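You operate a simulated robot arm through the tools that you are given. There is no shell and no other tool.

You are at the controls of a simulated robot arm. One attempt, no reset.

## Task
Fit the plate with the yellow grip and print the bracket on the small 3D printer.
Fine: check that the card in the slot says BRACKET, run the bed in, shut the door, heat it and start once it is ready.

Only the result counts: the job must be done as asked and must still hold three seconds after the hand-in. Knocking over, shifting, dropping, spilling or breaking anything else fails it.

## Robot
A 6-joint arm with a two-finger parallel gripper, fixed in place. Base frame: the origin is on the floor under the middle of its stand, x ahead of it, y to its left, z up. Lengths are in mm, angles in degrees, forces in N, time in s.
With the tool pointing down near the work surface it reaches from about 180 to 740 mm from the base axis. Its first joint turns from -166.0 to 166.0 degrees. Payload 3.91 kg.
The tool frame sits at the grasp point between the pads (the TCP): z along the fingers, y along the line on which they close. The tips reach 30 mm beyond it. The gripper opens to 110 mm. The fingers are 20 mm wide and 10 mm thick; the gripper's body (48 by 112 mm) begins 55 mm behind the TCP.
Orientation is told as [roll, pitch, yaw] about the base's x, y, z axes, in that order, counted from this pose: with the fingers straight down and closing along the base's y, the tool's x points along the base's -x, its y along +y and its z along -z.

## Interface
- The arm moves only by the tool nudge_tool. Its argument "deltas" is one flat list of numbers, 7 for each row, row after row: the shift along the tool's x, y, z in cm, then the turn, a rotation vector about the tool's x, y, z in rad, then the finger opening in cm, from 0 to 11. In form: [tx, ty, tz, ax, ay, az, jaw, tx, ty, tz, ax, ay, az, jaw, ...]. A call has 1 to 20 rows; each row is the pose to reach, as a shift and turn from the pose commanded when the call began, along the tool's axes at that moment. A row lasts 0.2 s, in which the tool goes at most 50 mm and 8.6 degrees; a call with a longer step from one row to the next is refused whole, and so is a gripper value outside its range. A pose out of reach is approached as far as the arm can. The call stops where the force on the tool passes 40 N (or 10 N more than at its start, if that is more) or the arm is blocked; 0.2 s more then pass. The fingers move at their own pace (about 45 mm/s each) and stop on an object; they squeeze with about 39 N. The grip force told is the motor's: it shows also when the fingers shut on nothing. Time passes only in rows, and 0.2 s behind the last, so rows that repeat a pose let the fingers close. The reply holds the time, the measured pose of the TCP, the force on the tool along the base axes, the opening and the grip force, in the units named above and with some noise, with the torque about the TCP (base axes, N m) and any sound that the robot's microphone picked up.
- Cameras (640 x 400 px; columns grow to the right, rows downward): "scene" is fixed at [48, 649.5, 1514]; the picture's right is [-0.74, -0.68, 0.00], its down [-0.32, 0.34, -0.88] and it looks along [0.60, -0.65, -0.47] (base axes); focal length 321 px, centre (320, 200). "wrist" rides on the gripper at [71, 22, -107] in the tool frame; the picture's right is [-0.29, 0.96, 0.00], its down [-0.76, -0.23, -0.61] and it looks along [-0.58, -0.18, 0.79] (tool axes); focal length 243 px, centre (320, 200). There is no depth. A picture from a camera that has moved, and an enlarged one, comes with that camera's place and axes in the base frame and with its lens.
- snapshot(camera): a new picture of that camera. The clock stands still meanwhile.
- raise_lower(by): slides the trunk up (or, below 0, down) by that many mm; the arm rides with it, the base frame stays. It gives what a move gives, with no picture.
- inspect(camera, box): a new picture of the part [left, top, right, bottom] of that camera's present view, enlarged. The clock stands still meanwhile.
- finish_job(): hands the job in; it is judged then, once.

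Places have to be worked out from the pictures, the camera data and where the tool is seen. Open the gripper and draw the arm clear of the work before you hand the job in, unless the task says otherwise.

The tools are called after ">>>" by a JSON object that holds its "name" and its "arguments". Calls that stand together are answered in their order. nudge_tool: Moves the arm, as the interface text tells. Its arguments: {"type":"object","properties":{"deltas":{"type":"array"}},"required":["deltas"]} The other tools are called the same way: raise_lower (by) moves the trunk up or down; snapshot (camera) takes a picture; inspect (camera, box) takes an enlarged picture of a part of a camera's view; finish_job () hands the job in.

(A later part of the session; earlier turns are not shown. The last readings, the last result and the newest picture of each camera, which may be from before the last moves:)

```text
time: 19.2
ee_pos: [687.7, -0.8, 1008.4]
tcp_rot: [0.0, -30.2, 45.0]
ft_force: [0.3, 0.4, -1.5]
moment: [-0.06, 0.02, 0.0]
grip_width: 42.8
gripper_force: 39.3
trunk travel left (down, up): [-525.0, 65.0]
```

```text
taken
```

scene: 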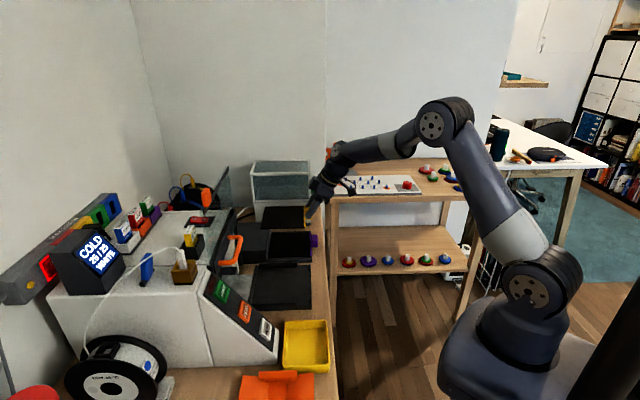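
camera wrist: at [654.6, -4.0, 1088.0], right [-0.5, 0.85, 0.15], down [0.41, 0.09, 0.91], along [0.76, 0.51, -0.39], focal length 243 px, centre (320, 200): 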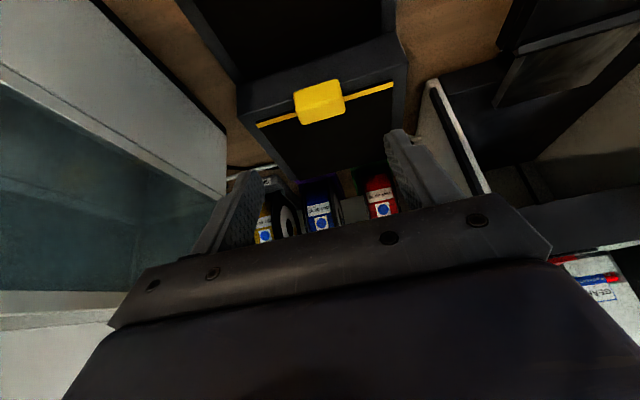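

Plate now at a≈486, clear in front of the printer posts. I'll carry it sideways 246 mm to above the bed.

>>> {"name": "nudge_tool", "arguments": {"deltas": [0, 2.0, 0, 0, 0, 0, 0, 0, 5.5, 0, 0, 0, 0, 0, 0, 9.0, 0, 0, 0, 0, 0, 0, 12.5, 0, 0, 0, 0, 0, 0, 16.0, 0, 0, 0, 0, 0, 0, 19.5, 0, 0, 0, 0, 0, 0, 22.6, 0, 0, 0, 0, 0, 0, 24.6, 0, 0, 0, 0, 0, 0, 24.6, 0, 0, 0, 0, 0]}}

>>> {"name": "snapshot", "arguments": {"camera": "scene"}}

>>> {"name": "snapshot", "arguments": {"camera": "wrist"}}

>>> {"name": "inspect", "arguments": {"camera": "wrist", "box": [200, 20, 450, 180]}}

>>> {"name": "inspect", "arguments": {"camera": "scene", "box": [220, 210, 340, 310]}}

```text
time: 21.2
ee_pos: [511.9, 171.8, 1009.3]
tcp_rot: [0.0, -30.1, 45.2]
ft_force: [-0.2, -0.6, -0.4]
moment: [-0.05, 0.06, 0.02]
grip_width: 43.1
gripper_force: 39.0
trunk travel left (down, up): [-525.0, 65.0]
```

```text
taken
```

scene: 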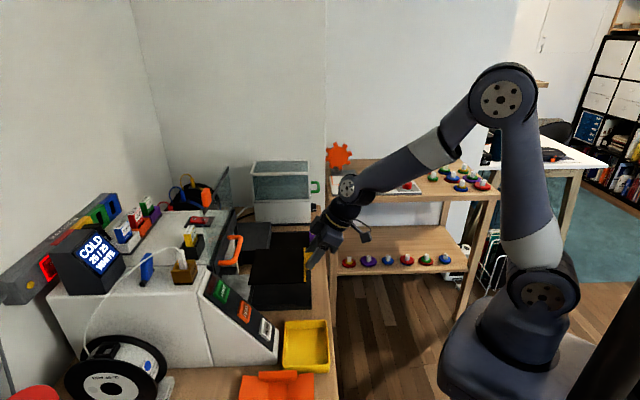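

```text
taken
camera wrist: at [414.2, 105.0, 1067.5], right [-0.5, 0.85, 0.15], down [0.41, 0.09, 0.91], along [0.76, 0.51, -0.39], focal length 243 px, centre (320, 200)
```

wrist: 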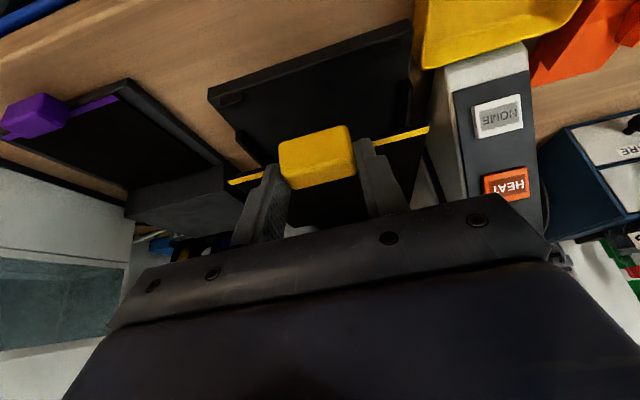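

```text
2.50 times, centred on (325, 100) of wrist
camera zoom: at [414.2, 105.0, 1067.5], right [-0.5, 0.85, 0.15], down [0.41, 0.09, 0.91], along [0.76, 0.51, -0.39], focal length 606 px, centre (308, 450)
```

zoom: 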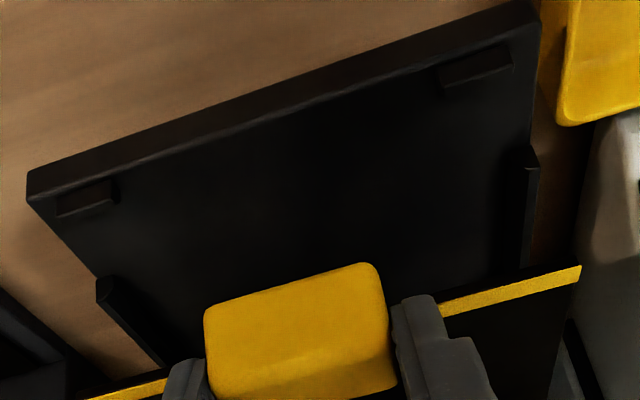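

```text
4.00 times, centred on (280, 260) of scene
camera zoom: at [48.0, 649.5, 1514.0], right [-0.74, -0.68, 0.0], down [-0.32, 0.34, -0.88], along [0.6, -0.65, -0.47], focal length 1284 px, centre (480, -40)
```

zoom: 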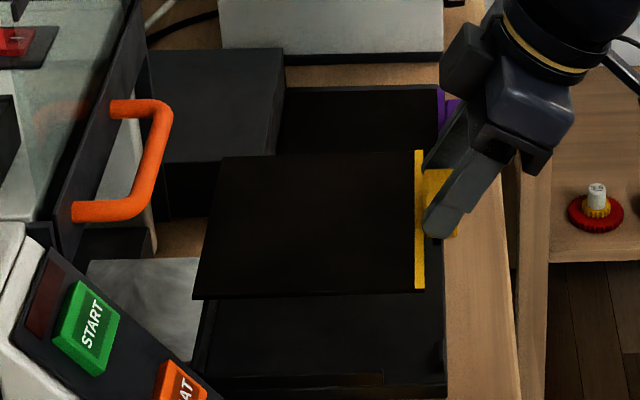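

The plate hangs level above the bed: strip centre b≈-240.3 vs bed centre ≈-240.7, front edge a≈507 with the nubs ending near a≈504. I'll lower 50 mm straight down and re-check alignment.

>>> {"name": "nudge_tool", "arguments": {"deltas": [0.63, 0, 1.08, 0, 0, 0, 0, 1.25, 0, 2.16, 0, 0, 0, 0, 1.88, 0, 3.25, 0, 0, 0, 0, 2.51, 0, 4.33, 0, 0, 0, 0, 2.51, 0, 4.33, 0, 0, 0, 0]}}

>>> {"name": "inspect", "arguments": {"camera": "wrist", "box": [200, 20, 450, 180]}}

>>> {"name": "inspect", "arguments": {"camera": "scene", "box": [220, 230, 340, 320]}}

```text
time: 22.4
ee_pos: [511.0, 171.0, 959.9]
tcp_rot: [0.0, -30.1, 45.0]
ft_force: [-0.5, -0.2, -0.8]
moment: [-0.05, 0.05, -0.03]
grip_width: 43.0
gripper_force: 39.0
trunk travel left (down, up): [-525.0, 65.0]
```

```text
2.50 times, centred on (325, 100) of wrist
camera zoom: at [414.2, 104.3, 1017.9], right [-0.5, 0.85, 0.15], down [0.41, 0.09, 0.91], along [0.76, 0.51, -0.39], focal length 606 px, centre (308, 450)
```

zoom: 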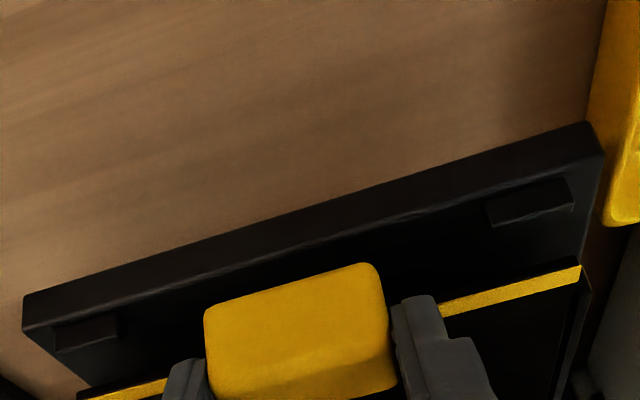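

```text
4.44 times, centred on (280, 275) of scene
camera zoom: at [48.0, 649.5, 1514.0], right [-0.74, -0.68, 0.0], down [-0.32, 0.34, -0.88], along [0.6, -0.65, -0.47], focal length 1426 px, centre (498, -133)
```

zoom: 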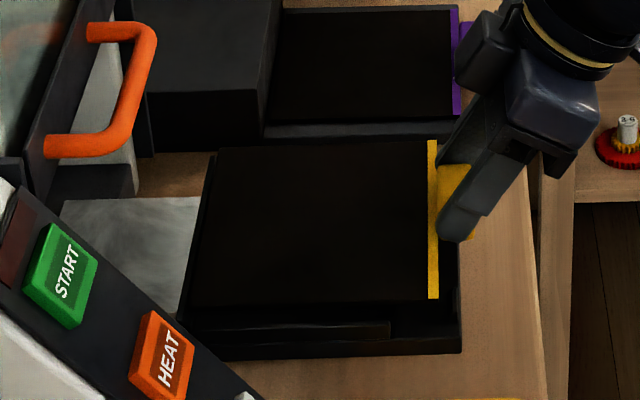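

>>> {"name": "inspect", "arguments": {"camera": "wrist", "box": [360, 60, 460, 150]}}

>>> {"name": "inspect", "arguments": {"camera": "wrist", "box": [195, 110, 295, 200]}}

>>> {"name": "inspect", "arguments": {"camera": "scene", "box": [285, 255, 335, 315]}}

>>> {"name": "inspect", "arguments": {"camera": "scene", "box": [250, 250, 300, 320]}}

```text
4.44 times, centred on (410, 105) of wrist
camera zoom: at [414.2, 104.3, 1017.9], right [-0.5, 0.85, 0.15], down [0.41, 0.09, 0.91], along [0.76, 0.51, -0.39], focal length 1078 px, centre (-80, 622)
```

zoom: 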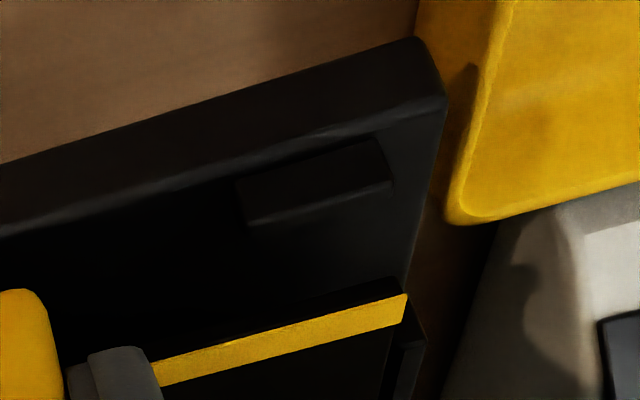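

```text
4.44 times, centred on (245, 155) of wrist
camera zoom: at [414.2, 104.3, 1017.9], right [-0.5, 0.85, 0.15], down [0.41, 0.09, 0.91], along [0.76, 0.51, -0.39], focal length 1078 px, centre (653, 400)
```

zoom: 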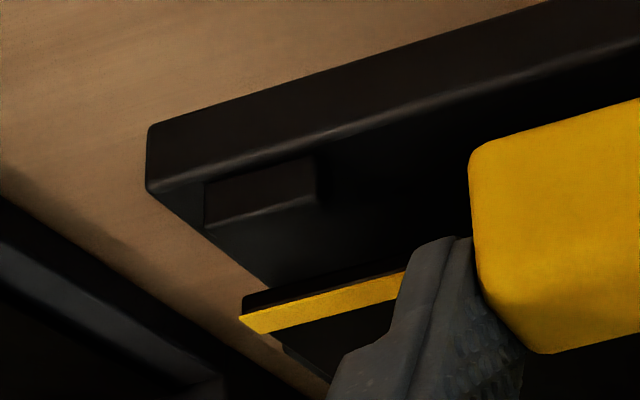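

```text
6.67 times, centred on (310, 285) of scene
camera zoom: at [48.0, 649.5, 1514.0], right [-0.74, -0.68, 0.0], down [-0.32, 0.34, -0.88], along [0.6, -0.65, -0.47], focal length 2140 px, centre (387, -367)
```

zoom: 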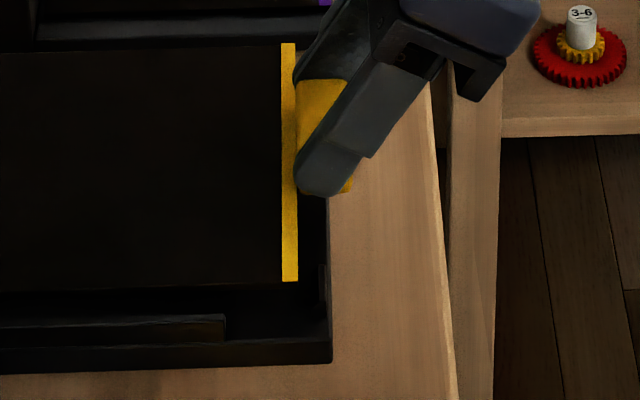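

```text
5.71 times, centred on (275, 285) of scene
camera zoom: at [48.0, 649.5, 1514.0], right [-0.74, -0.68, 0.0], down [-0.32, 0.34, -0.88], along [0.6, -0.65, -0.47], focal length 1834 px, centre (577, -286)
```

zoom: 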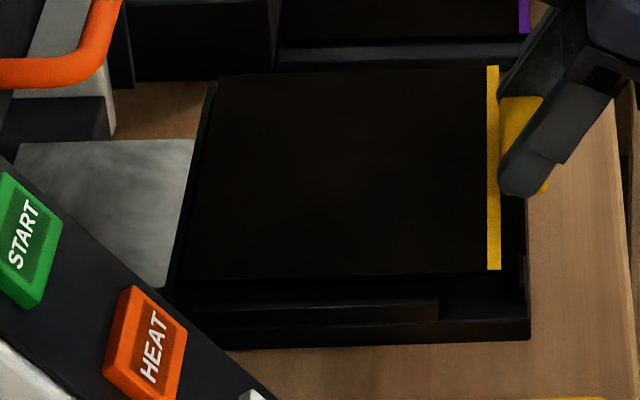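

The plate's front edge is about 12 mm behind the bed front, and the nubs end about 9 mm behind it, so I'll shift 2–3 mm inward to centre it between nubs and back bar while lowering another 13 mm.

>>> {"name": "nudge_tool", "arguments": {"deltas": [0.14, 0, 0.42, 0, 0, 0, 0, 0.28, 0, 0.84, 0, 0, 0, 0, 0.41, 0, 1.26, 0, 0, 0, 0, 0.41, 0, 1.26, 0, 0, 0, 0]}}

>>> {"name": "inspect", "arguments": {"camera": "wrist", "box": [200, 60, 450, 200]}}

>>> {"name": "inspect", "arguments": {"camera": "scene", "box": [230, 250, 330, 320]}}

```text
time: 23.4
ee_pos: [512.8, 174.1, 947.3]
tcp_rot: [0.0, -30.1, 45.1]
ft_force: [-0.1, -0.7, -1.5]
moment: [-0.12, 0.14, -0.08]
grip_width: 43.2
gripper_force: 39.0
trunk travel left (down, up): [-525.0, 65.0]
```

```text
2.56 times, centred on (325, 130) of wrist
camera zoom: at [416.0, 106.0, 1004.4], right [-0.5, 0.85, 0.15], down [0.41, 0.09, 0.91], along [0.76, 0.51, -0.39], focal length 621 px, centre (307, 379)
```

zoom: 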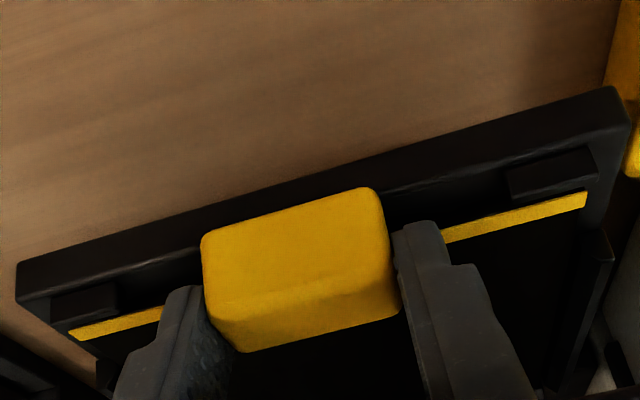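

```text
5.71 times, centred on (280, 285) of scene
camera zoom: at [48.0, 649.5, 1514.0], right [-0.74, -0.68, 0.0], down [-0.32, 0.34, -0.88], along [0.6, -0.65, -0.47], focal length 1834 px, centre (549, -286)
```

zoom: 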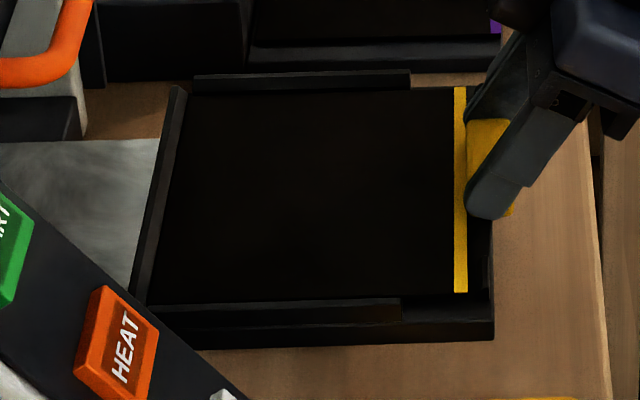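

Plate is now between the rails and behind the nubs. I'll lower the last few millimetres in small steps, watching the force.

>>> {"name": "nudge_tool", "arguments": {"deltas": [0.05, 0, 0.09, 0, 0, 0, 0, 0.1, 0, 0.17, 0, 0, 0, 0, 0.1, 0, 0.17, 0, 0, 0, 0]}}

>>> {"name": "nudge_tool", "arguments": {"deltas": [0.05, 0, 0.09, 0, 0, 0, 0, 0.1, 0, 0.17, 0, 0, 0, 0, 0.1, 0, 0.17, 0, 0, 0, 0]}}

```text
time: 24.2
ee_pos: [513.9, 174.1, 945.5]
tcp_rot: [0.0, -30.2, 45.2]
ft_force: [0.9, -0.3, 5.1]
moment: [-0.09, -0.18, 0.05]
grip_width: 43.2
gripper_force: 38.8
trunk travel left (down, up): [-525.0, 65.0]
```

```text
time: 25.0
ee_pos: [512.3, 174.7, 945.0]
tcp_rot: [-0.3, -30.3, 45.2]
ft_force: [-2.6, 3.0, 28.7]
moment: [0.23, -0.1, 0.1]
grip_width: 43.2
gripper_force: 38.7
trunk travel left (down, up): [-525.0, 65.0]
```

Contact with about 29 N, so the plate rests on something. I'll back off 2 mm to unload and inspect whether it is seated flat.

>>> {"name": "nudge_tool", "arguments": {"deltas": [-0.09, 0, -0.15, 0, 0, 0, 0, -0.09, 0, -0.15, 0, 0, 0, 0]}}

>>> {"name": "inspect", "arguments": {"camera": "wrist", "box": [200, 60, 450, 200]}}

>>> {"name": "inspect", "arguments": {"camera": "scene", "box": [240, 255, 320, 315]}}

>>> {"name": "inspect", "arguments": {"camera": "wrist", "box": [370, 90, 450, 180]}}

>>> {"name": "inspect", "arguments": {"camera": "wrist", "box": [190, 130, 290, 210]}}

```text
time: 25.6
ee_pos: [513.8, 173.7, 944.9]
tcp_rot: [-0.2, -30.2, 45.2]
ft_force: [-0.6, 4.0, 22.9]
moment: [0.47, -0.52, 0.08]
grip_width: 43.3
gripper_force: 39.0
trunk travel left (down, up): [-525.0, 65.0]
```

```text
2.56 times, centred on (325, 130) of wrist
camera zoom: at [415.4, 106.1, 1002.3], right [-0.5, 0.85, 0.14], down [0.41, 0.09, 0.91], along [0.76, 0.51, -0.39], focal length 621 px, centre (307, 379)
```

zoom: 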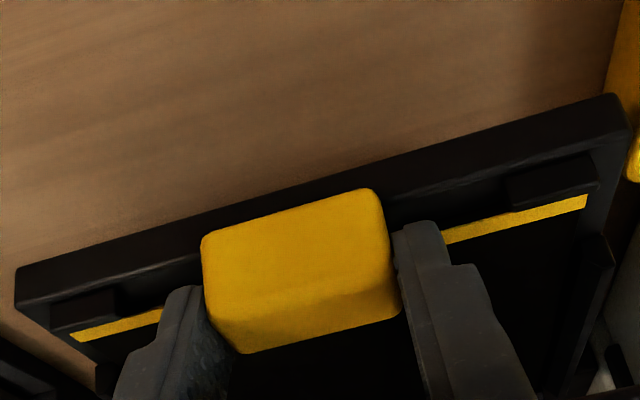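

```text
6.67 times, centred on (280, 285) of scene
camera zoom: at [48.0, 649.5, 1514.0], right [-0.74, -0.68, 0.0], down [-0.32, 0.34, -0.88], along [0.6, -0.65, -0.47], focal length 2140 px, centre (587, -367)
```

zoom: 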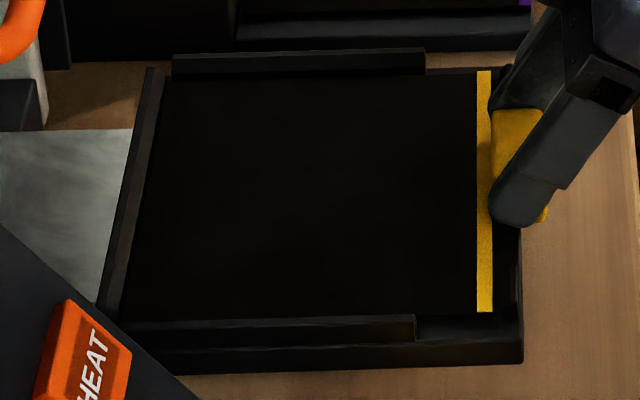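

```text
4.44 times, centred on (410, 135) of wrist
camera zoom: at [415.4, 106.1, 1002.3], right [-0.5, 0.85, 0.14], down [0.41, 0.09, 0.91], along [0.76, 0.51, -0.39], focal length 1078 px, centre (-80, 489)
```

zoom: 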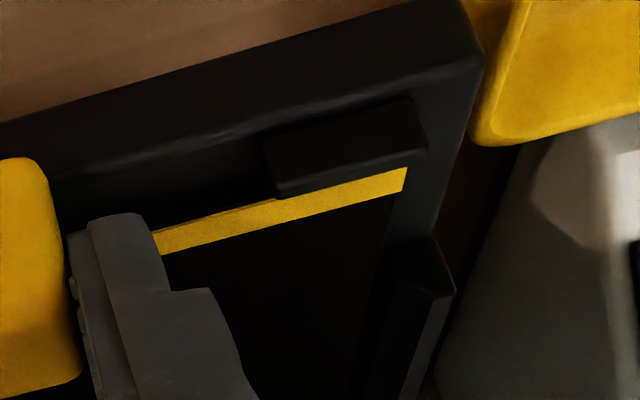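

```text
5.00 times, centred on (240, 170) of wrist
camera zoom: at [415.4, 106.1, 1002.3], right [-0.5, 0.85, 0.14], down [0.41, 0.09, 0.91], along [0.76, 0.51, -0.39], focal length 1213 px, centre (720, 350)
```

zoom: 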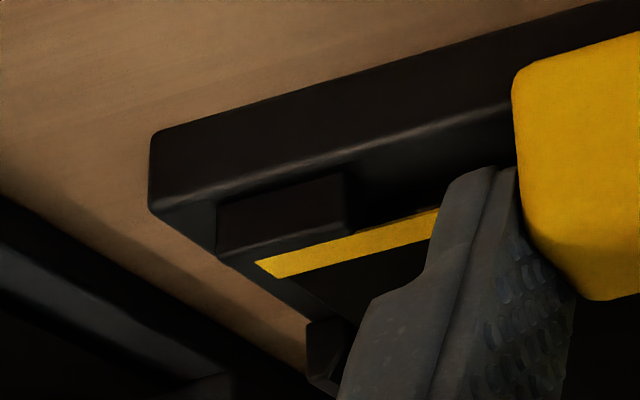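

The strip sits right behind both nubs and inside both rails, so it is seated. There's still some downward load; I'll ease up a little more before opening.

>>> {"name": "nudge_tool", "arguments": {"deltas": [-0.05, 0, -0.087, 0, 0, 0, 0, -0.05, 0, -0.087, 0, 0, 0, 0]}}

```text
time: 26.2
ee_pos: [513.5, 173.6, 945.6]
tcp_rot: [0.0, -29.9, 45.2]
ft_force: [0.2, 0.2, 7.0]
moment: [0.26, -0.72, -0.07]
grip_width: 43.0
gripper_force: 39.2
trunk travel left (down, up): [-525.0, 65.0]
```

Load is down to about 7 N. Now I open the fingers while holding position.

>>> {"name": "nudge_tool", "arguments": {"deltas": [0, 0, 0, 0, 0, 0, 5, 0, 0, 0, 0, 0, 0, 6.5, 0, 0, 0, 0, 0, 0, 8, 0, 0, 0, 0, 0, 0, 8]}}

>>> {"name": "inspect", "arguments": {"camera": "wrist", "box": [200, 60, 450, 200]}}

>>> {"name": "inspect", "arguments": {"camera": "scene", "box": [240, 255, 320, 315]}}

```text
time: 27.2
ee_pos: [512.1, 173.1, 945.8]
tcp_rot: [0.0, -30.1, 45.1]
ft_force: [-1.9, 0.4, -1.5]
moment: [0.09, 0.12, -0.02]
grip_width: 79.0
gripper_force: 0.1
trunk travel left (down, up): [-525.0, 65.0]
```

```text
2.56 times, centred on (325, 130) of wrist
camera zoom: at [415.7, 106.5, 1003.0], right [-0.5, 0.85, 0.15], down [0.41, 0.09, 0.91], along [0.76, 0.51, -0.4], focal length 621 px, centre (307, 379)
```

zoom: 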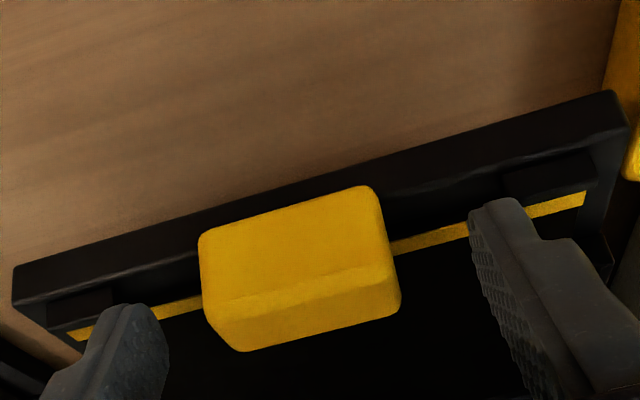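

```text
6.67 times, centred on (280, 285) of scene
camera zoom: at [48.0, 649.5, 1514.0], right [-0.74, -0.68, 0.0], down [-0.32, 0.34, -0.88], along [0.6, -0.65, -0.47], focal length 2140 px, centre (587, -367)
```

zoom: 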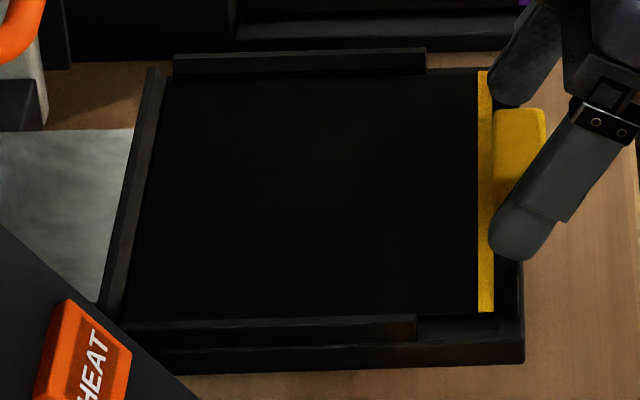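

The plate is released and in place. I'll retract along the tool axis and up, then look down at the bed.

>>> {"name": "nudge_tool", "arguments": {"deltas": [0, 0, -2, 0, 0, 0, 8, 0, 0, -6, 0, 0, 0, 8, 0, 0, -10, 0, 0, 0, 8, -2, 0, -14, 0, 0.13, 0, 8, -4, 0, -17, 0, 0.26, 0, 8, -6, 0, -20, 0, 0.39, 0, 8, -6, 0, -20, 0, 0.5, 0, 8]}}

>>> {"name": "snapshot", "arguments": {"camera": "wrist"}}

>>> {"name": "inspect", "arguments": {"camera": "scene", "box": [230, 240, 330, 320]}}

```text
time: 28.8
ee_pos: [481.2, 139.9, 1149.6]
tcp_rot: [-0.1, -1.5, 45.0]
ft_force: [-0.7, -0.1, -0.7]
moment: [0.01, 0.04, 0.03]
grip_width: 80.0
gripper_force: 0.1
trunk travel left (down, up): [-525.0, 65.0]
```

```text
taken
camera wrist: at [413.2, 101.4, 1255.9], right [-0.47, 0.88, 0.01], down [0.69, 0.36, 0.63], along [0.55, 0.3, -0.78], focal length 243 px, centre (320, 200)
```

wrist: 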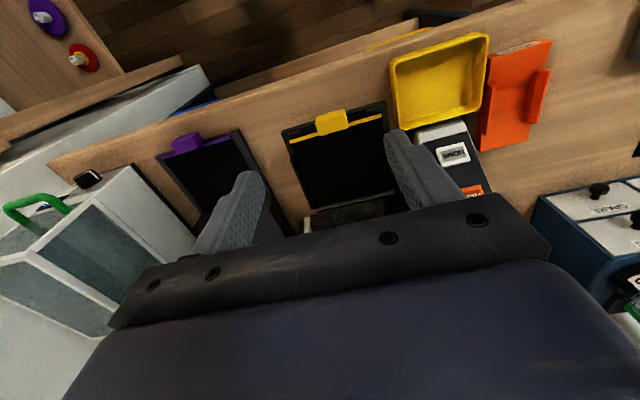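

```text
5.00 times, centred on (280, 280) of scene
camera zoom: at [48.0, 649.5, 1514.0], right [-0.74, -0.68, 0.0], down [-0.32, 0.34, -0.88], along [0.6, -0.65, -0.47], focal length 1605 px, centre (520, -200)
```

zoom: 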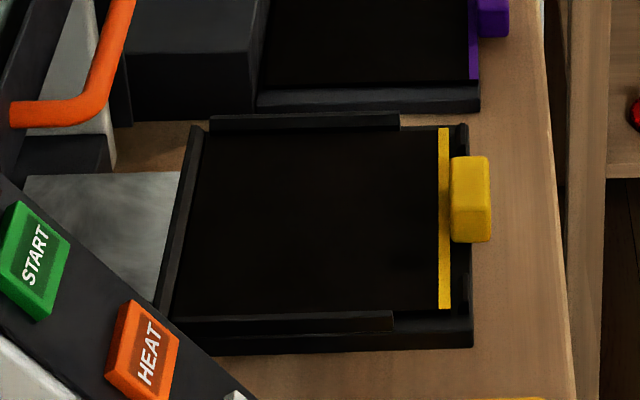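

>>> {"name": "inspect", "arguments": {"camera": "wrist", "box": [260, 80, 410, 220]}}

```text
2.86 times, centred on (335, 150) of wrist
camera zoom: at [413.2, 101.4, 1255.9], right [-0.47, 0.88, 0.01], down [0.69, 0.36, 0.63], along [0.55, 0.3, -0.78], focal length 693 px, centre (277, 343)
```

zoom: 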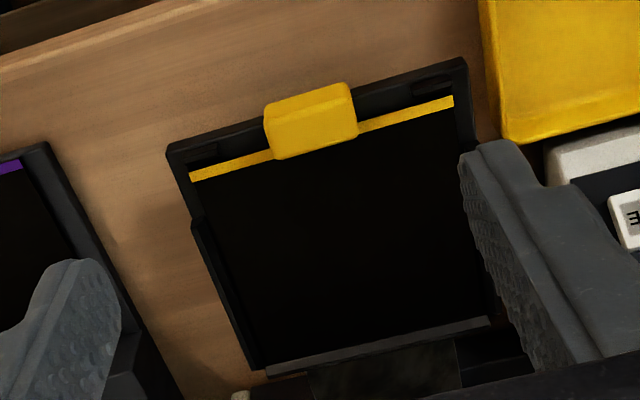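

The plate sits squarely between nubs, rails and back bar. Next I move across in front of the button panel, close the fingers and measure HOME precisely.

>>> {"name": "nudge_tool", "arguments": {"deltas": [-0.2, 3.75, 1.25, 0, -0.125, 0, 6, -0.5, 7.5, 2.5, 0, -0.25, 0, 4, -0.75, 11.25, 3.75, 0, -0.375, 0, 2, -1, 15, 5, 0, -0.5, 0, 0, -1, 15, 5, 0, -0.5, 0, 0, -1, 15, 5, 0, -0.5, 0, 0]}}

>>> {"name": "snapshot", "arguments": {"camera": "wrist"}}

>>> {"name": "inspect", "arguments": {"camera": "wrist", "box": [250, 20, 450, 170]}}

```text
time: 30.2
ee_pos: [380.2, 252.5, 1096.7]
tcp_rot: [0.0, -30.2, 45.1]
ft_force: [0.1, -1.1, -0.1]
moment: [0.01, 0.02, 0.0]
grip_width: 0.2
gripper_force: 38.0
trunk travel left (down, up): [-525.0, 65.0]
```

```text
taken
camera wrist: at [283.1, 185.5, 1155.0], right [-0.5, 0.85, 0.15], down [0.41, 0.09, 0.91], along [0.76, 0.51, -0.39], focal length 243 px, centre (320, 200)
```

wrist: 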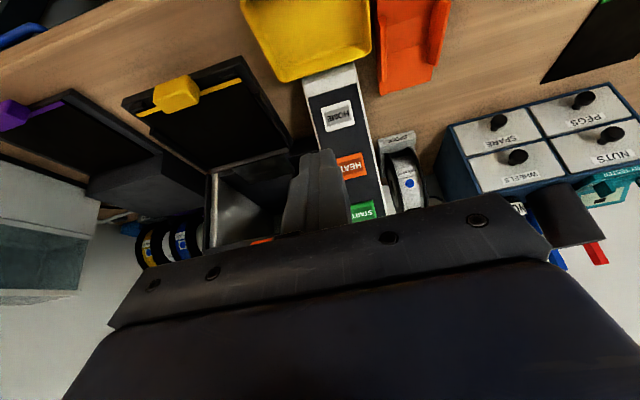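

```text
2.67 times, centred on (350, 95) of wrist
camera zoom: at [283.1, 185.5, 1155.0], right [-0.5, 0.85, 0.15], down [0.41, 0.09, 0.91], along [0.76, 0.51, -0.39], focal length 647 px, centre (240, 480)
```

zoom: 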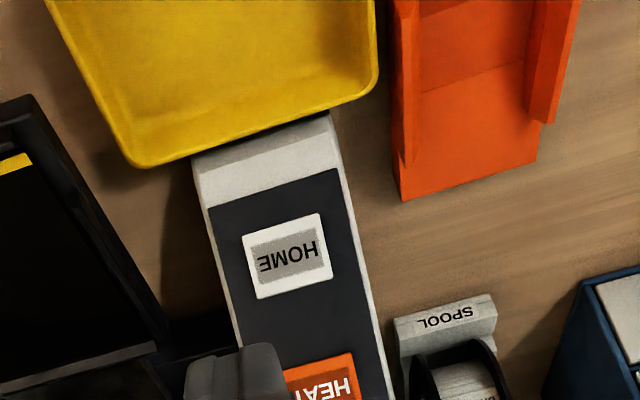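

HOME is centred at about a=592, b=-75.5, z=930 on a panel sloped about 55°. I'll go to a pre-press point 40 mm off the button along its normal, with the tool tilted 45°.

>>> {"name": "nudge_tool", "arguments": {"deltas": [-0.42, 0.37, 3.8, 0, -0.065, 0, 0, -0.85, 0.74, 7.6, 0, -0.13, 0, 0, -1.27, 1.11, 11.4, 0, -0.195, 0, 0, -1.69, 1.48, 15.18, 0, -0.258, 0, 0, -1.69, 1.48, 15.18, 0, -0.258, 0, 0]}}

>>> {"name": "snapshot", "arguments": {"camera": "wrist"}}

>>> {"name": "inspect", "arguments": {"camera": "scene", "box": [200, 260, 340, 370]}}

```text
time: 31.4
ee_pos: [423.4, 326.3, 982.8]
tcp_rot: [-0.1, -43.8, 47.3]
ft_force: [0.5, 0.4, -0.2]
moment: [0.01, 0.06, 0.02]
grip_width: 0.1
gripper_force: 37.6
out of reach, approached as far as the arm can: row 4, 5
trunk travel left (down, up): [-525.0, 65.0]
```

```text
taken
camera wrist: at [322.4, 248.0, 1012.4], right [-0.56, 0.8, 0.2], down [0.25, -0.06, 0.97], along [0.79, 0.59, -0.17], focal length 243 px, centre (320, 200)
```

wrist: 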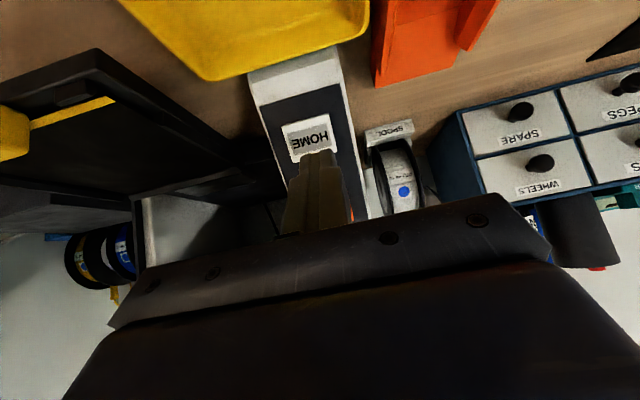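

```text
3.64 times, centred on (270, 315) of scene
camera zoom: at [48.0, 649.5, 1514.0], right [-0.74, -0.68, 0.0], down [-0.32, 0.34, -0.88], along [0.6, -0.65, -0.47], focal length 1167 px, centre (502, -218)
```

zoom: 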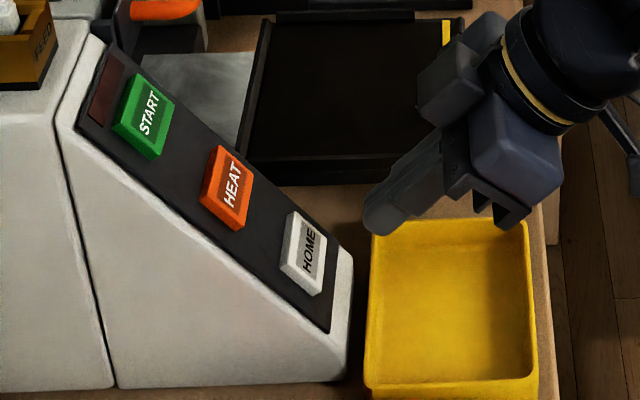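

The 45° tilt is just out of reach here (it stopped at 44°, slightly yawed), so I'll return to a 30° tilt, which worked fine at this height, and press with the finger tip's front edge instead.

>>> {"name": "nudge_tool", "arguments": {"deltas": [0, 0, 0, 0, 0.13, 0, 0, 0, 0, 0, 0, 0.258, 0, 0, 0, 0, 0, 0, 0.258, 0, 0]}}

>>> {"name": "inspect", "arguments": {"camera": "wrist", "box": [230, 60, 430, 200]}}

```text
time: 32.2
ee_pos: [414.9, 341.8, 986.2]
tcp_rot: [5.3, -39.0, 45.3]
ft_force: [0.0, -0.1, 0.9]
moment: [0.01, 0.0, 0.02]
grip_width: 0.2
gripper_force: 37.6
out of reach, approached as far as the arm can: row 1, 2
trunk travel left (down, up): [-525.0, 65.0]
```

```text
2.86 times, centred on (330, 130) of wrist
camera zoom: at [320.0, 262.0, 1027.3], right [-0.56, 0.79, 0.25], down [0.36, -0.04, 0.93], along [0.75, 0.61, -0.26], focal length 693 px, centre (291, 400)
```

zoom: 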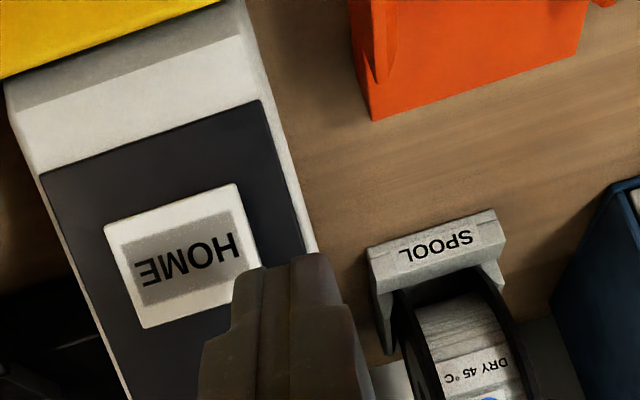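

The arm is awkwardly folded at this height, so it can't hold that pose. I'll retreat back and up along the tool axis, then lower the trunk to give the arm a better posture.

>>> {"name": "nudge_tool", "arguments": {"deltas": [0, 0, -3.5, 0, 0, 0, 0, 0, 0, -7, 0, 0, 0, 0, 0, 0, -10.5, 0, 0, 0, 0, 0, 0, -14, 0, 0, 0, 0, 0, 0, -17, 0, 0, 0, 0, 0, 0, -17, 0, 0, 0, 0]}}

```text
time: 33.6
ee_pos: [365.9, 261.0, 1127.5]
tcp_rot: [0.0, -30.1, 45.1]
ft_force: [-0.8, -0.5, -0.1]
moment: [-0.04, 0.02, -0.02]
grip_width: 0.1
gripper_force: 38.6
out of reach, approached as far as the arm can: row 1
trunk travel left (down, up): [-525.0, 65.0]
```

Back to a clean pose at (366,261,1127). I'll lower the trunk in two steps of 100 mm, which brings the tool to about z=930 over open space ahead of the table's bin... first raising the tool 60 mm to keep clear.

>>> {"name": "nudge_tool", "arguments": {"deltas": [-1.5, 0, -2.6, 0, 0, 0, 0, -3.0, 0, -5.2, 0, 0, 0, 0, -3.0, 0, -5.2, 0, 0, 0, 0]}}

>>> {"name": "raise_lower", "arguments": {"by": -100}}

>>> {"name": "snapshot", "arguments": {"camera": "scene"}}

```text
time: 34.4
ee_pos: [364.4, 263.0, 1189.2]
tcp_rot: [0.0, -30.0, 45.1]
ft_force: [0.4, 0.4, -0.1]
moment: [-0.01, 0.0, -0.02]
grip_width: 0.1
gripper_force: 37.8
trunk travel left (down, up): [-525.0, 65.0]
```

```text
time: 35.7
ee_pos: [365.0, 263.3, 1090.2]
tcp_rot: [0.0, -30.1, 45.1]
ft_force: [0.2, -0.7, 0.4]
moment: [-0.01, 0.02, 0.01]
grip_width: 0.0
gripper_force: 37.9
trunk travel left (down, up): [-425.0, 165.0]
```

```text
taken
```

scene: 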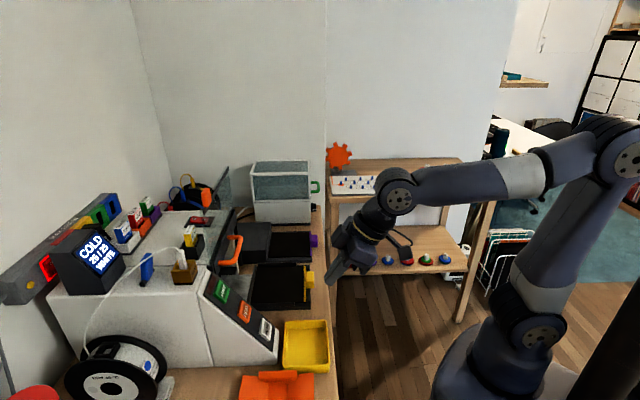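

>>> {"name": "raise_lower", "arguments": {"by": -100}}

>>> {"name": "nudge_tool", "arguments": {"deltas": [0, 0, 0, 0, -0.13, 0, 0, 0, 0, 0, 0, -0.262, 0, 0, 0, 0, 0, 0, -0.262, 0, 0]}}

>>> {"name": "inspect", "arguments": {"camera": "wrist", "box": [200, 20, 440, 200]}}

```text
time: 37.1
ee_pos: [364.5, 264.0, 991.2]
tcp_rot: [0.1, -30.1, 45.1]
ft_force: [0.2, -0.1, 0.2]
moment: [-0.01, 0.0, 0.01]
grip_width: 0.0
gripper_force: 37.5
trunk travel left (down, up): [-325.0, 265.0]
```

```text
time: 37.9
ee_pos: [365.6, 262.7, 989.6]
tcp_rot: [-0.1, -45.1, 45.1]
ft_force: [0.4, -0.6, 0.3]
moment: [0.01, 0.01, 0.04]
grip_width: 0.0
gripper_force: 37.0
trunk travel left (down, up): [-325.0, 265.0]
```

```text
2.22 times, centred on (320, 110) of wrist
camera zoom: at [259.9, 188.7, 1015.3], right [-0.53, 0.82, 0.21], down [0.24, -0.09, 0.97], along [0.81, 0.57, -0.15], focal length 539 px, centre (320, 400)
```

zoom: 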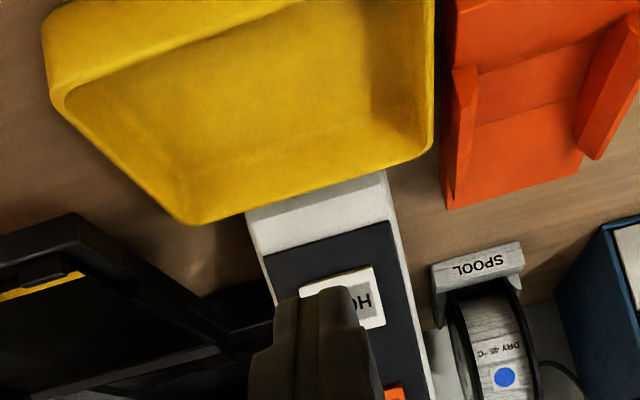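

With the trunk lowered, the 45° tilt is reachable. HOME is confirmed near (a=592, b=-76, z=928), and the bin rim is at about z=882, well below the path. I'll move to 20 mm off the HOME button.

>>> {"name": "nudge_tool", "arguments": {"deltas": [-1.43, -0.08, 2.46, 0, 0, 0, 0, -2.85, -0.15, 4.92, 0, 0, 0, 0, -4.28, -0.22, 7.38, 0, 0, 0, 0, -5.71, -0.3, 9.84, 0, 0, 0, 0, -5.71, -0.3, 9.84, 0, 0, 0, 0]}}

>>> {"name": "inspect", "arguments": {"camera": "scene", "box": [200, 270, 320, 370]}}

>>> {"name": "inspect", "arguments": {"camera": "wrist", "box": [220, 20, 420, 200]}}

```text
time: 39.1
ee_pos: [444.7, 339.6, 960.4]
tcp_rot: [0.0, -45.1, 45.1]
ft_force: [0.4, -0.1, 0.1]
moment: [0.0, 0.02, 0.01]
grip_width: 0.2
gripper_force: 37.8
trunk travel left (down, up): [-325.0, 265.0]
```

```text
4.00 times, centred on (260, 320) of scene
camera zoom: at [48.0, 649.5, 1514.0], right [-0.74, -0.68, 0.0], down [-0.32, 0.34, -0.88], along [0.6, -0.65, -0.47], focal length 1284 px, centre (560, -280)
```

zoom: 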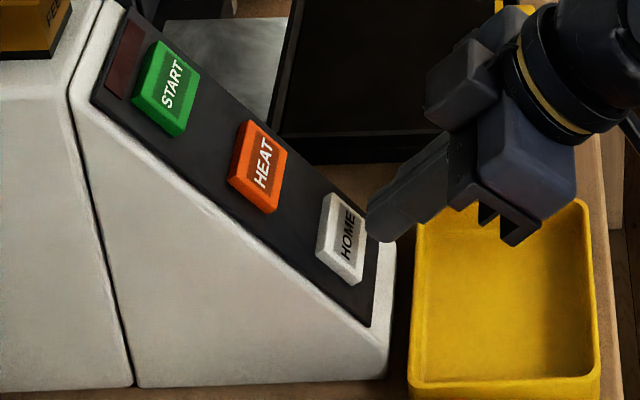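

```text
2.22 times, centred on (320, 110) of wrist
camera zoom: at [339.3, 265.3, 986.7], right [-0.53, 0.82, 0.21], down [0.24, -0.09, 0.97], along [0.81, 0.57, -0.15], focal length 539 px, centre (320, 400)
```

zoom: 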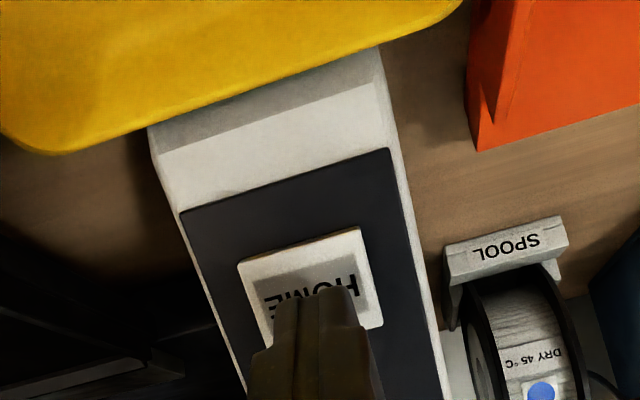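

The tip is lined up on HOME. I'll press along the panel normal in small steps.

>>> {"name": "nudge_tool", "arguments": {"deltas": [-0.14, 0, 0.79, 0, 0, 0, 0, -0.24, 0, 1.38, 0, 0, 0, 0, -0.31, 0, 1.77, 0, 0, 0, 0, -0.35, 0, 1.97, 0, 0, 0, 0, -0.38, 0, 2.17, 0, 0, 0, 0]}}

>>> {"name": "snapshot", "arguments": {"camera": "scene"}}

```text
time: 40.3
ee_pos: [456.0, 353.7, 948.1]
tcp_rot: [0.0, -45.1, 45.3]
ft_force: [-3.8, -1.6, 1.4]
moment: [0.07, 0.04, 0.04]
grip_width: 0.0
gripper_force: 37.9
trunk travel left (down, up): [-325.0, 265.0]
heard: click
```

```text
taken
```

scene: 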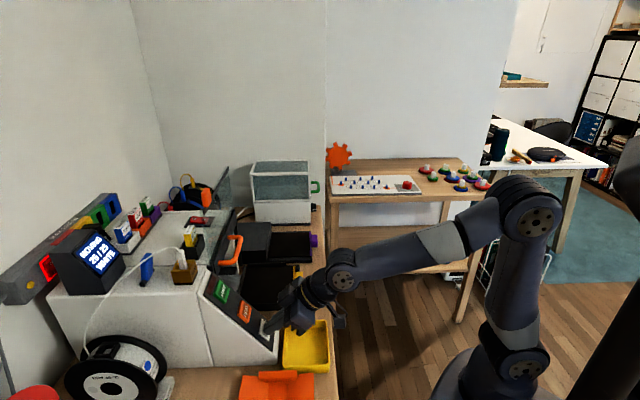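

A click was heard. I'll back off the button and read the display.

>>> {"name": "nudge_tool", "arguments": {"deltas": [0.14, 0, -0.79, 0, 0, 0, 0, 0.35, 0, -2.0, 0, 0, 0, 0, 0.7, 0, -4.0, 0, 0, 0, 0]}}

>>> {"name": "snapshot", "arguments": {"camera": "scene"}}

>>> {"name": "inspect", "arguments": {"camera": "scene", "box": [40, 215, 140, 290]}}

>>> {"name": "inspect", "arguments": {"camera": "scene", "box": [200, 220, 340, 320]}}

```text
time: 41.1
ee_pos: [434.0, 328.2, 971.7]
tcp_rot: [-0.1, -45.1, 45.2]
ft_force: [-0.2, 0.3, 0.2]
moment: [0.04, 0.0, -0.08]
grip_width: 0.2
gripper_force: 37.8
trunk travel left (down, up): [-325.0, 265.0]
```

```text
taken
```

scene: 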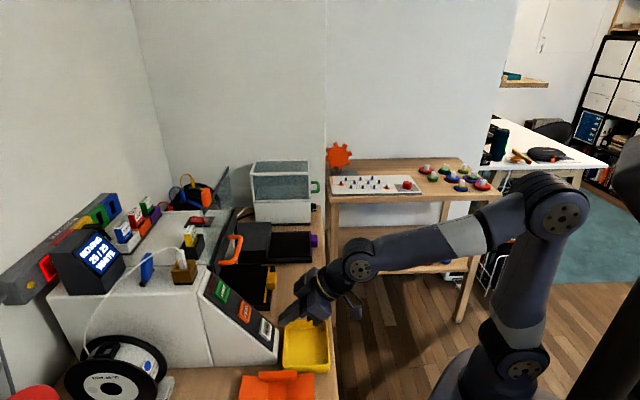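

```text
5.33 times, centred on (90, 252) of scene
camera zoom: at [48.0, 649.5, 1514.0], right [-0.74, -0.68, 0.0], down [-0.32, 0.34, -0.88], along [0.6, -0.65, -0.47], focal length 1712 px, centre (1547, -80)
```

zoom: 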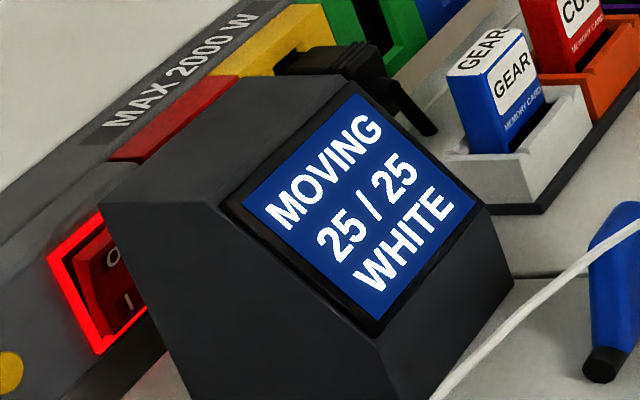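

```text
4.00 times, centred on (270, 270) of scene
camera zoom: at [48.0, 649.5, 1514.0], right [-0.74, -0.68, 0.0], down [-0.32, 0.34, -0.88], along [0.6, -0.65, -0.47], focal length 1284 px, centre (520, -80)
```

zoom: 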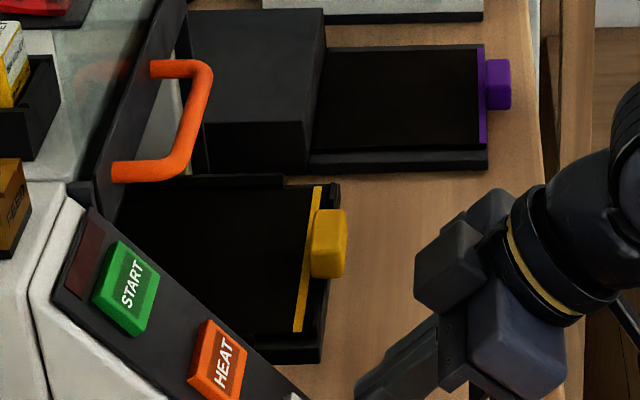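

The display says MOVING and the bed is running in. While it moves I'll lift the arm up in front of the chamber to watch and to measure the door handle.

>>> {"name": "nudge_tool", "arguments": {"deltas": [-1.43, -1.0, -3.0, 0, 0, 0, 0, -2.86, -3.5, -6.0, 0, 0, 0, 0, -4.3, -6.0, -9.0, 0, 0, 0, 0, -5.7, -8.5, -12.0, 0, 0, 0, 0, -7.2, -11, -14.5, 0, 0, 0, 0, -8.6, -12.5, -16.9, 0, 0, 0, 0, -8.6, -12.5, -16.9, 0, 0, 0, 0]}}

>>> {"name": "snapshot", "arguments": {"camera": "wrist"}}

>>> {"name": "inspect", "arguments": {"camera": "scene", "box": [40, 210, 340, 330]}}

```text
time: 42.7
ee_pos: [479.3, 197.5, 1152.7]
tcp_rot: [0.0, -45.2, 45.2]
ft_force: [-0.4, -1.0, 0.0]
moment: [-0.01, 0.01, 0.0]
grip_width: 0.1
gripper_force: 38.2
trunk travel left (down, up): [-325.0, 265.0]
```

```text
taken
camera wrist: at [374.5, 122.6, 1178.9], right [-0.53, 0.82, 0.21], down [0.24, -0.09, 0.97], along [0.81, 0.57, -0.15], focal length 243 px, centre (320, 200)
```

wrist: 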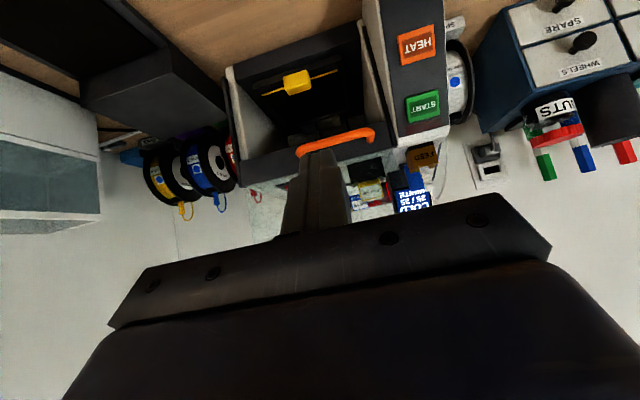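

```text
2.13 times, centred on (190, 270) of scene
camera zoom: at [48.0, 649.5, 1514.0], right [-0.74, -0.68, 0.0], down [-0.32, 0.34, -0.88], along [0.6, -0.65, -0.47], focal length 685 px, centre (597, 51)
```

zoom: 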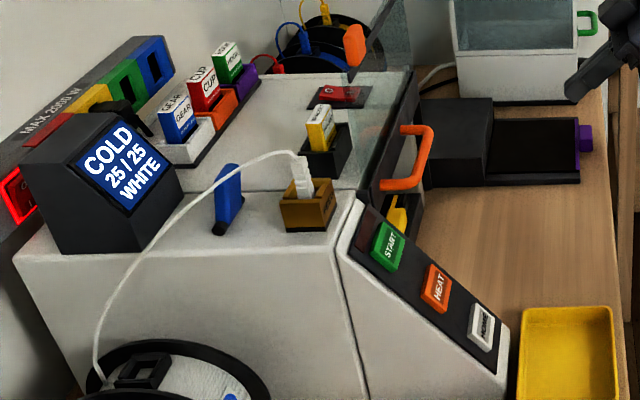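

The bed has run in and the display is back to COLD. Let me look closely at the chamber and the handle.

>>> {"name": "inspect", "arguments": {"camera": "wrist", "box": [210, 20, 390, 180]}}

>>> {"name": "inspect", "arguments": {"camera": "scene", "box": [190, 210, 270, 290]}}

```text
2.50 times, centred on (300, 100) of wrist
camera zoom: at [374.5, 122.6, 1178.9], right [-0.53, 0.82, 0.21], down [0.24, -0.09, 0.97], along [0.81, 0.57, -0.15], focal length 606 px, centre (370, 450)
```

zoom: 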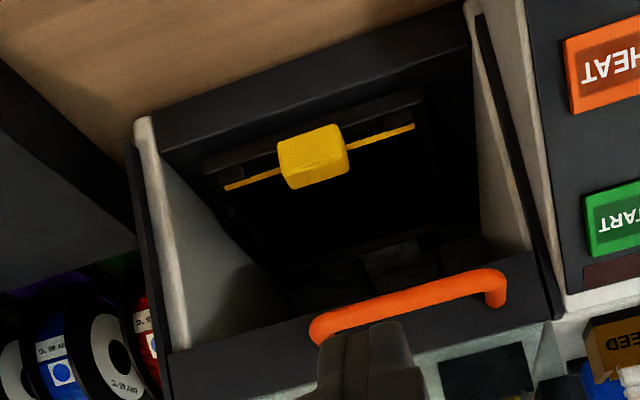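

```text
5.00 times, centred on (230, 250) of scene
camera zoom: at [48.0, 649.5, 1514.0], right [-0.74, -0.68, 0.0], down [-0.32, 0.34, -0.88], along [0.6, -0.65, -0.47], focal length 1605 px, centre (770, -50)
```

zoom: 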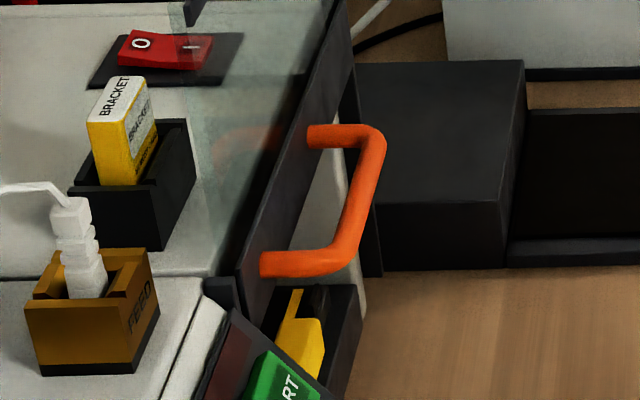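

The plate is inside the chamber with its grip behind the door plane. The handle bar's centre is at about a=659, b=-200, z=1062. I'll position the closed fingertips just above it, tilted 30°.

>>> {"name": "nudge_tool", "arguments": {"deltas": [-1.67, 0, 2.93, 0, 0.0524, 0, 0, -3.35, 0, 5.86, 0, 0.105, 0, 0, -5.02, 0, 8.78, 0, 0.157, 0, 0, -6.7, 0, 11.7, 0, 0.21, 0, 0, -8.37, 0, 14.64, 0, 0.262, 0, 0, -8.37, 0, 14.64, 0, 0.262, 0, 0]}}

>>> {"name": "snapshot", "arguments": {"camera": "wrist"}}

>>> {"name": "inspect", "arguments": {"camera": "scene", "box": [180, 190, 300, 290]}}

>>> {"name": "inspect", "arguments": {"camera": "wrist", "box": [220, 60, 420, 220]}}

```text
time: 44.1
ee_pos: [596.1, 313.1, 1107.1]
tcp_rot: [0.0, -30.1, 45.1]
ft_force: [0.0, -0.1, -0.9]
moment: [-0.01, -0.02, -0.01]
grip_width: 0.0
gripper_force: 37.8
trunk travel left (down, up): [-325.0, 265.0]
```

```text
taken
camera wrist: at [498.2, 245.8, 1165.2], right [-0.5, 0.85, 0.14], down [0.41, 0.09, 0.91], along [0.76, 0.51, -0.4], focal length 243 px, centre (320, 200)
```

wrist: 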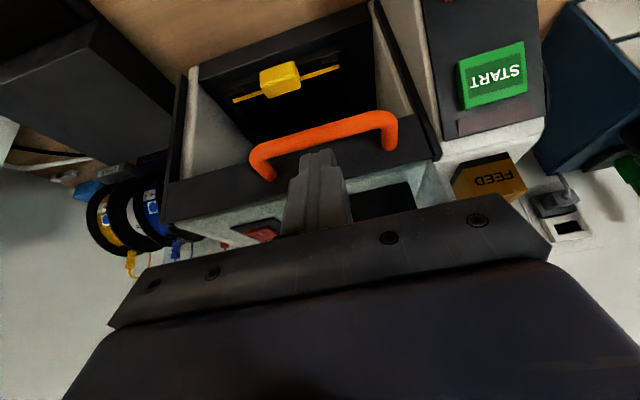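

```text
4.00 times, centred on (240, 240) of scene
camera zoom: at [48.0, 649.5, 1514.0], right [-0.74, -0.68, 0.0], down [-0.32, 0.34, -0.88], along [0.6, -0.65, -0.47], focal length 1284 px, centre (640, 40)
```

zoom: 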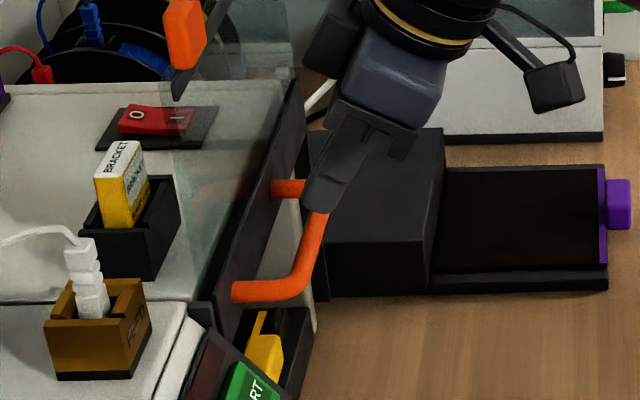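

```text
2.50 times, centred on (320, 140) of wrist
camera zoom: at [498.2, 245.8, 1165.2], right [-0.5, 0.85, 0.14], down [0.41, 0.09, 0.91], along [0.76, 0.51, -0.4], focal length 606 px, centre (320, 350)
```

zoom: 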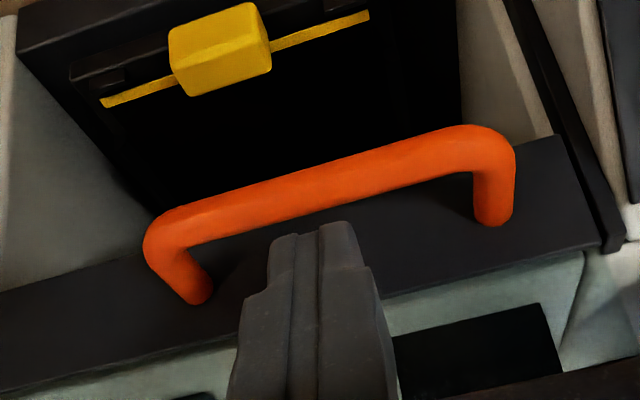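

Tip is directly above the handle bar, about 13 mm clear. I'll push straight down 40 mm in small steps and watch the force.

>>> {"name": "nudge_tool", "arguments": {"deltas": [0.4, 0, 0.69, 0, 0, 0, 0, 0.7, 0, 1.21, 0, 0, 0, 0, 1.0, 0, 1.73, 0, 0, 0, 0, 1.3, 0, 2.25, 0, 0, 0, 0, 1.65, 0, 2.86, 0, 0, 0, 0, 2.0, 0, 3.46, 0, 0, 0, 0]}}

>>> {"name": "inspect", "arguments": {"camera": "scene", "box": [180, 160, 300, 290]}}

```text
time: 45.5
ee_pos: [595.0, 313.1, 1067.3]
tcp_rot: [0.1, -30.1, 45.1]
ft_force: [-2.2, -1.3, -0.1]
moment: [-0.05, -0.02, 0.01]
grip_width: 0.1
gripper_force: 37.9
trunk travel left (down, up): [-325.0, 265.0]
```

```text
3.08 times, centred on (240, 225) of scene
camera zoom: at [48.0, 649.5, 1514.0], right [-0.74, -0.68, 0.0], down [-0.32, 0.34, -0.88], along [0.6, -0.65, -0.47], focal length 988 px, centre (566, 123)
```

zoom: 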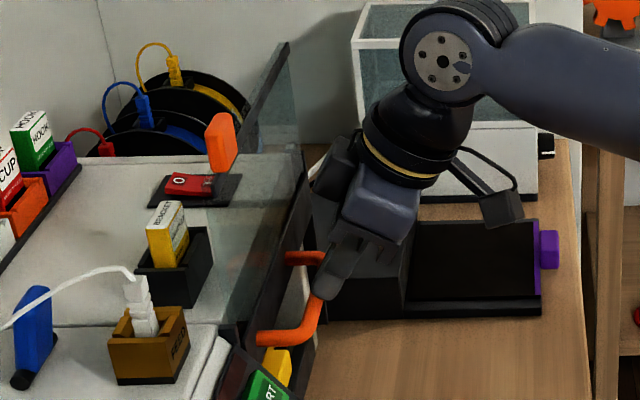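

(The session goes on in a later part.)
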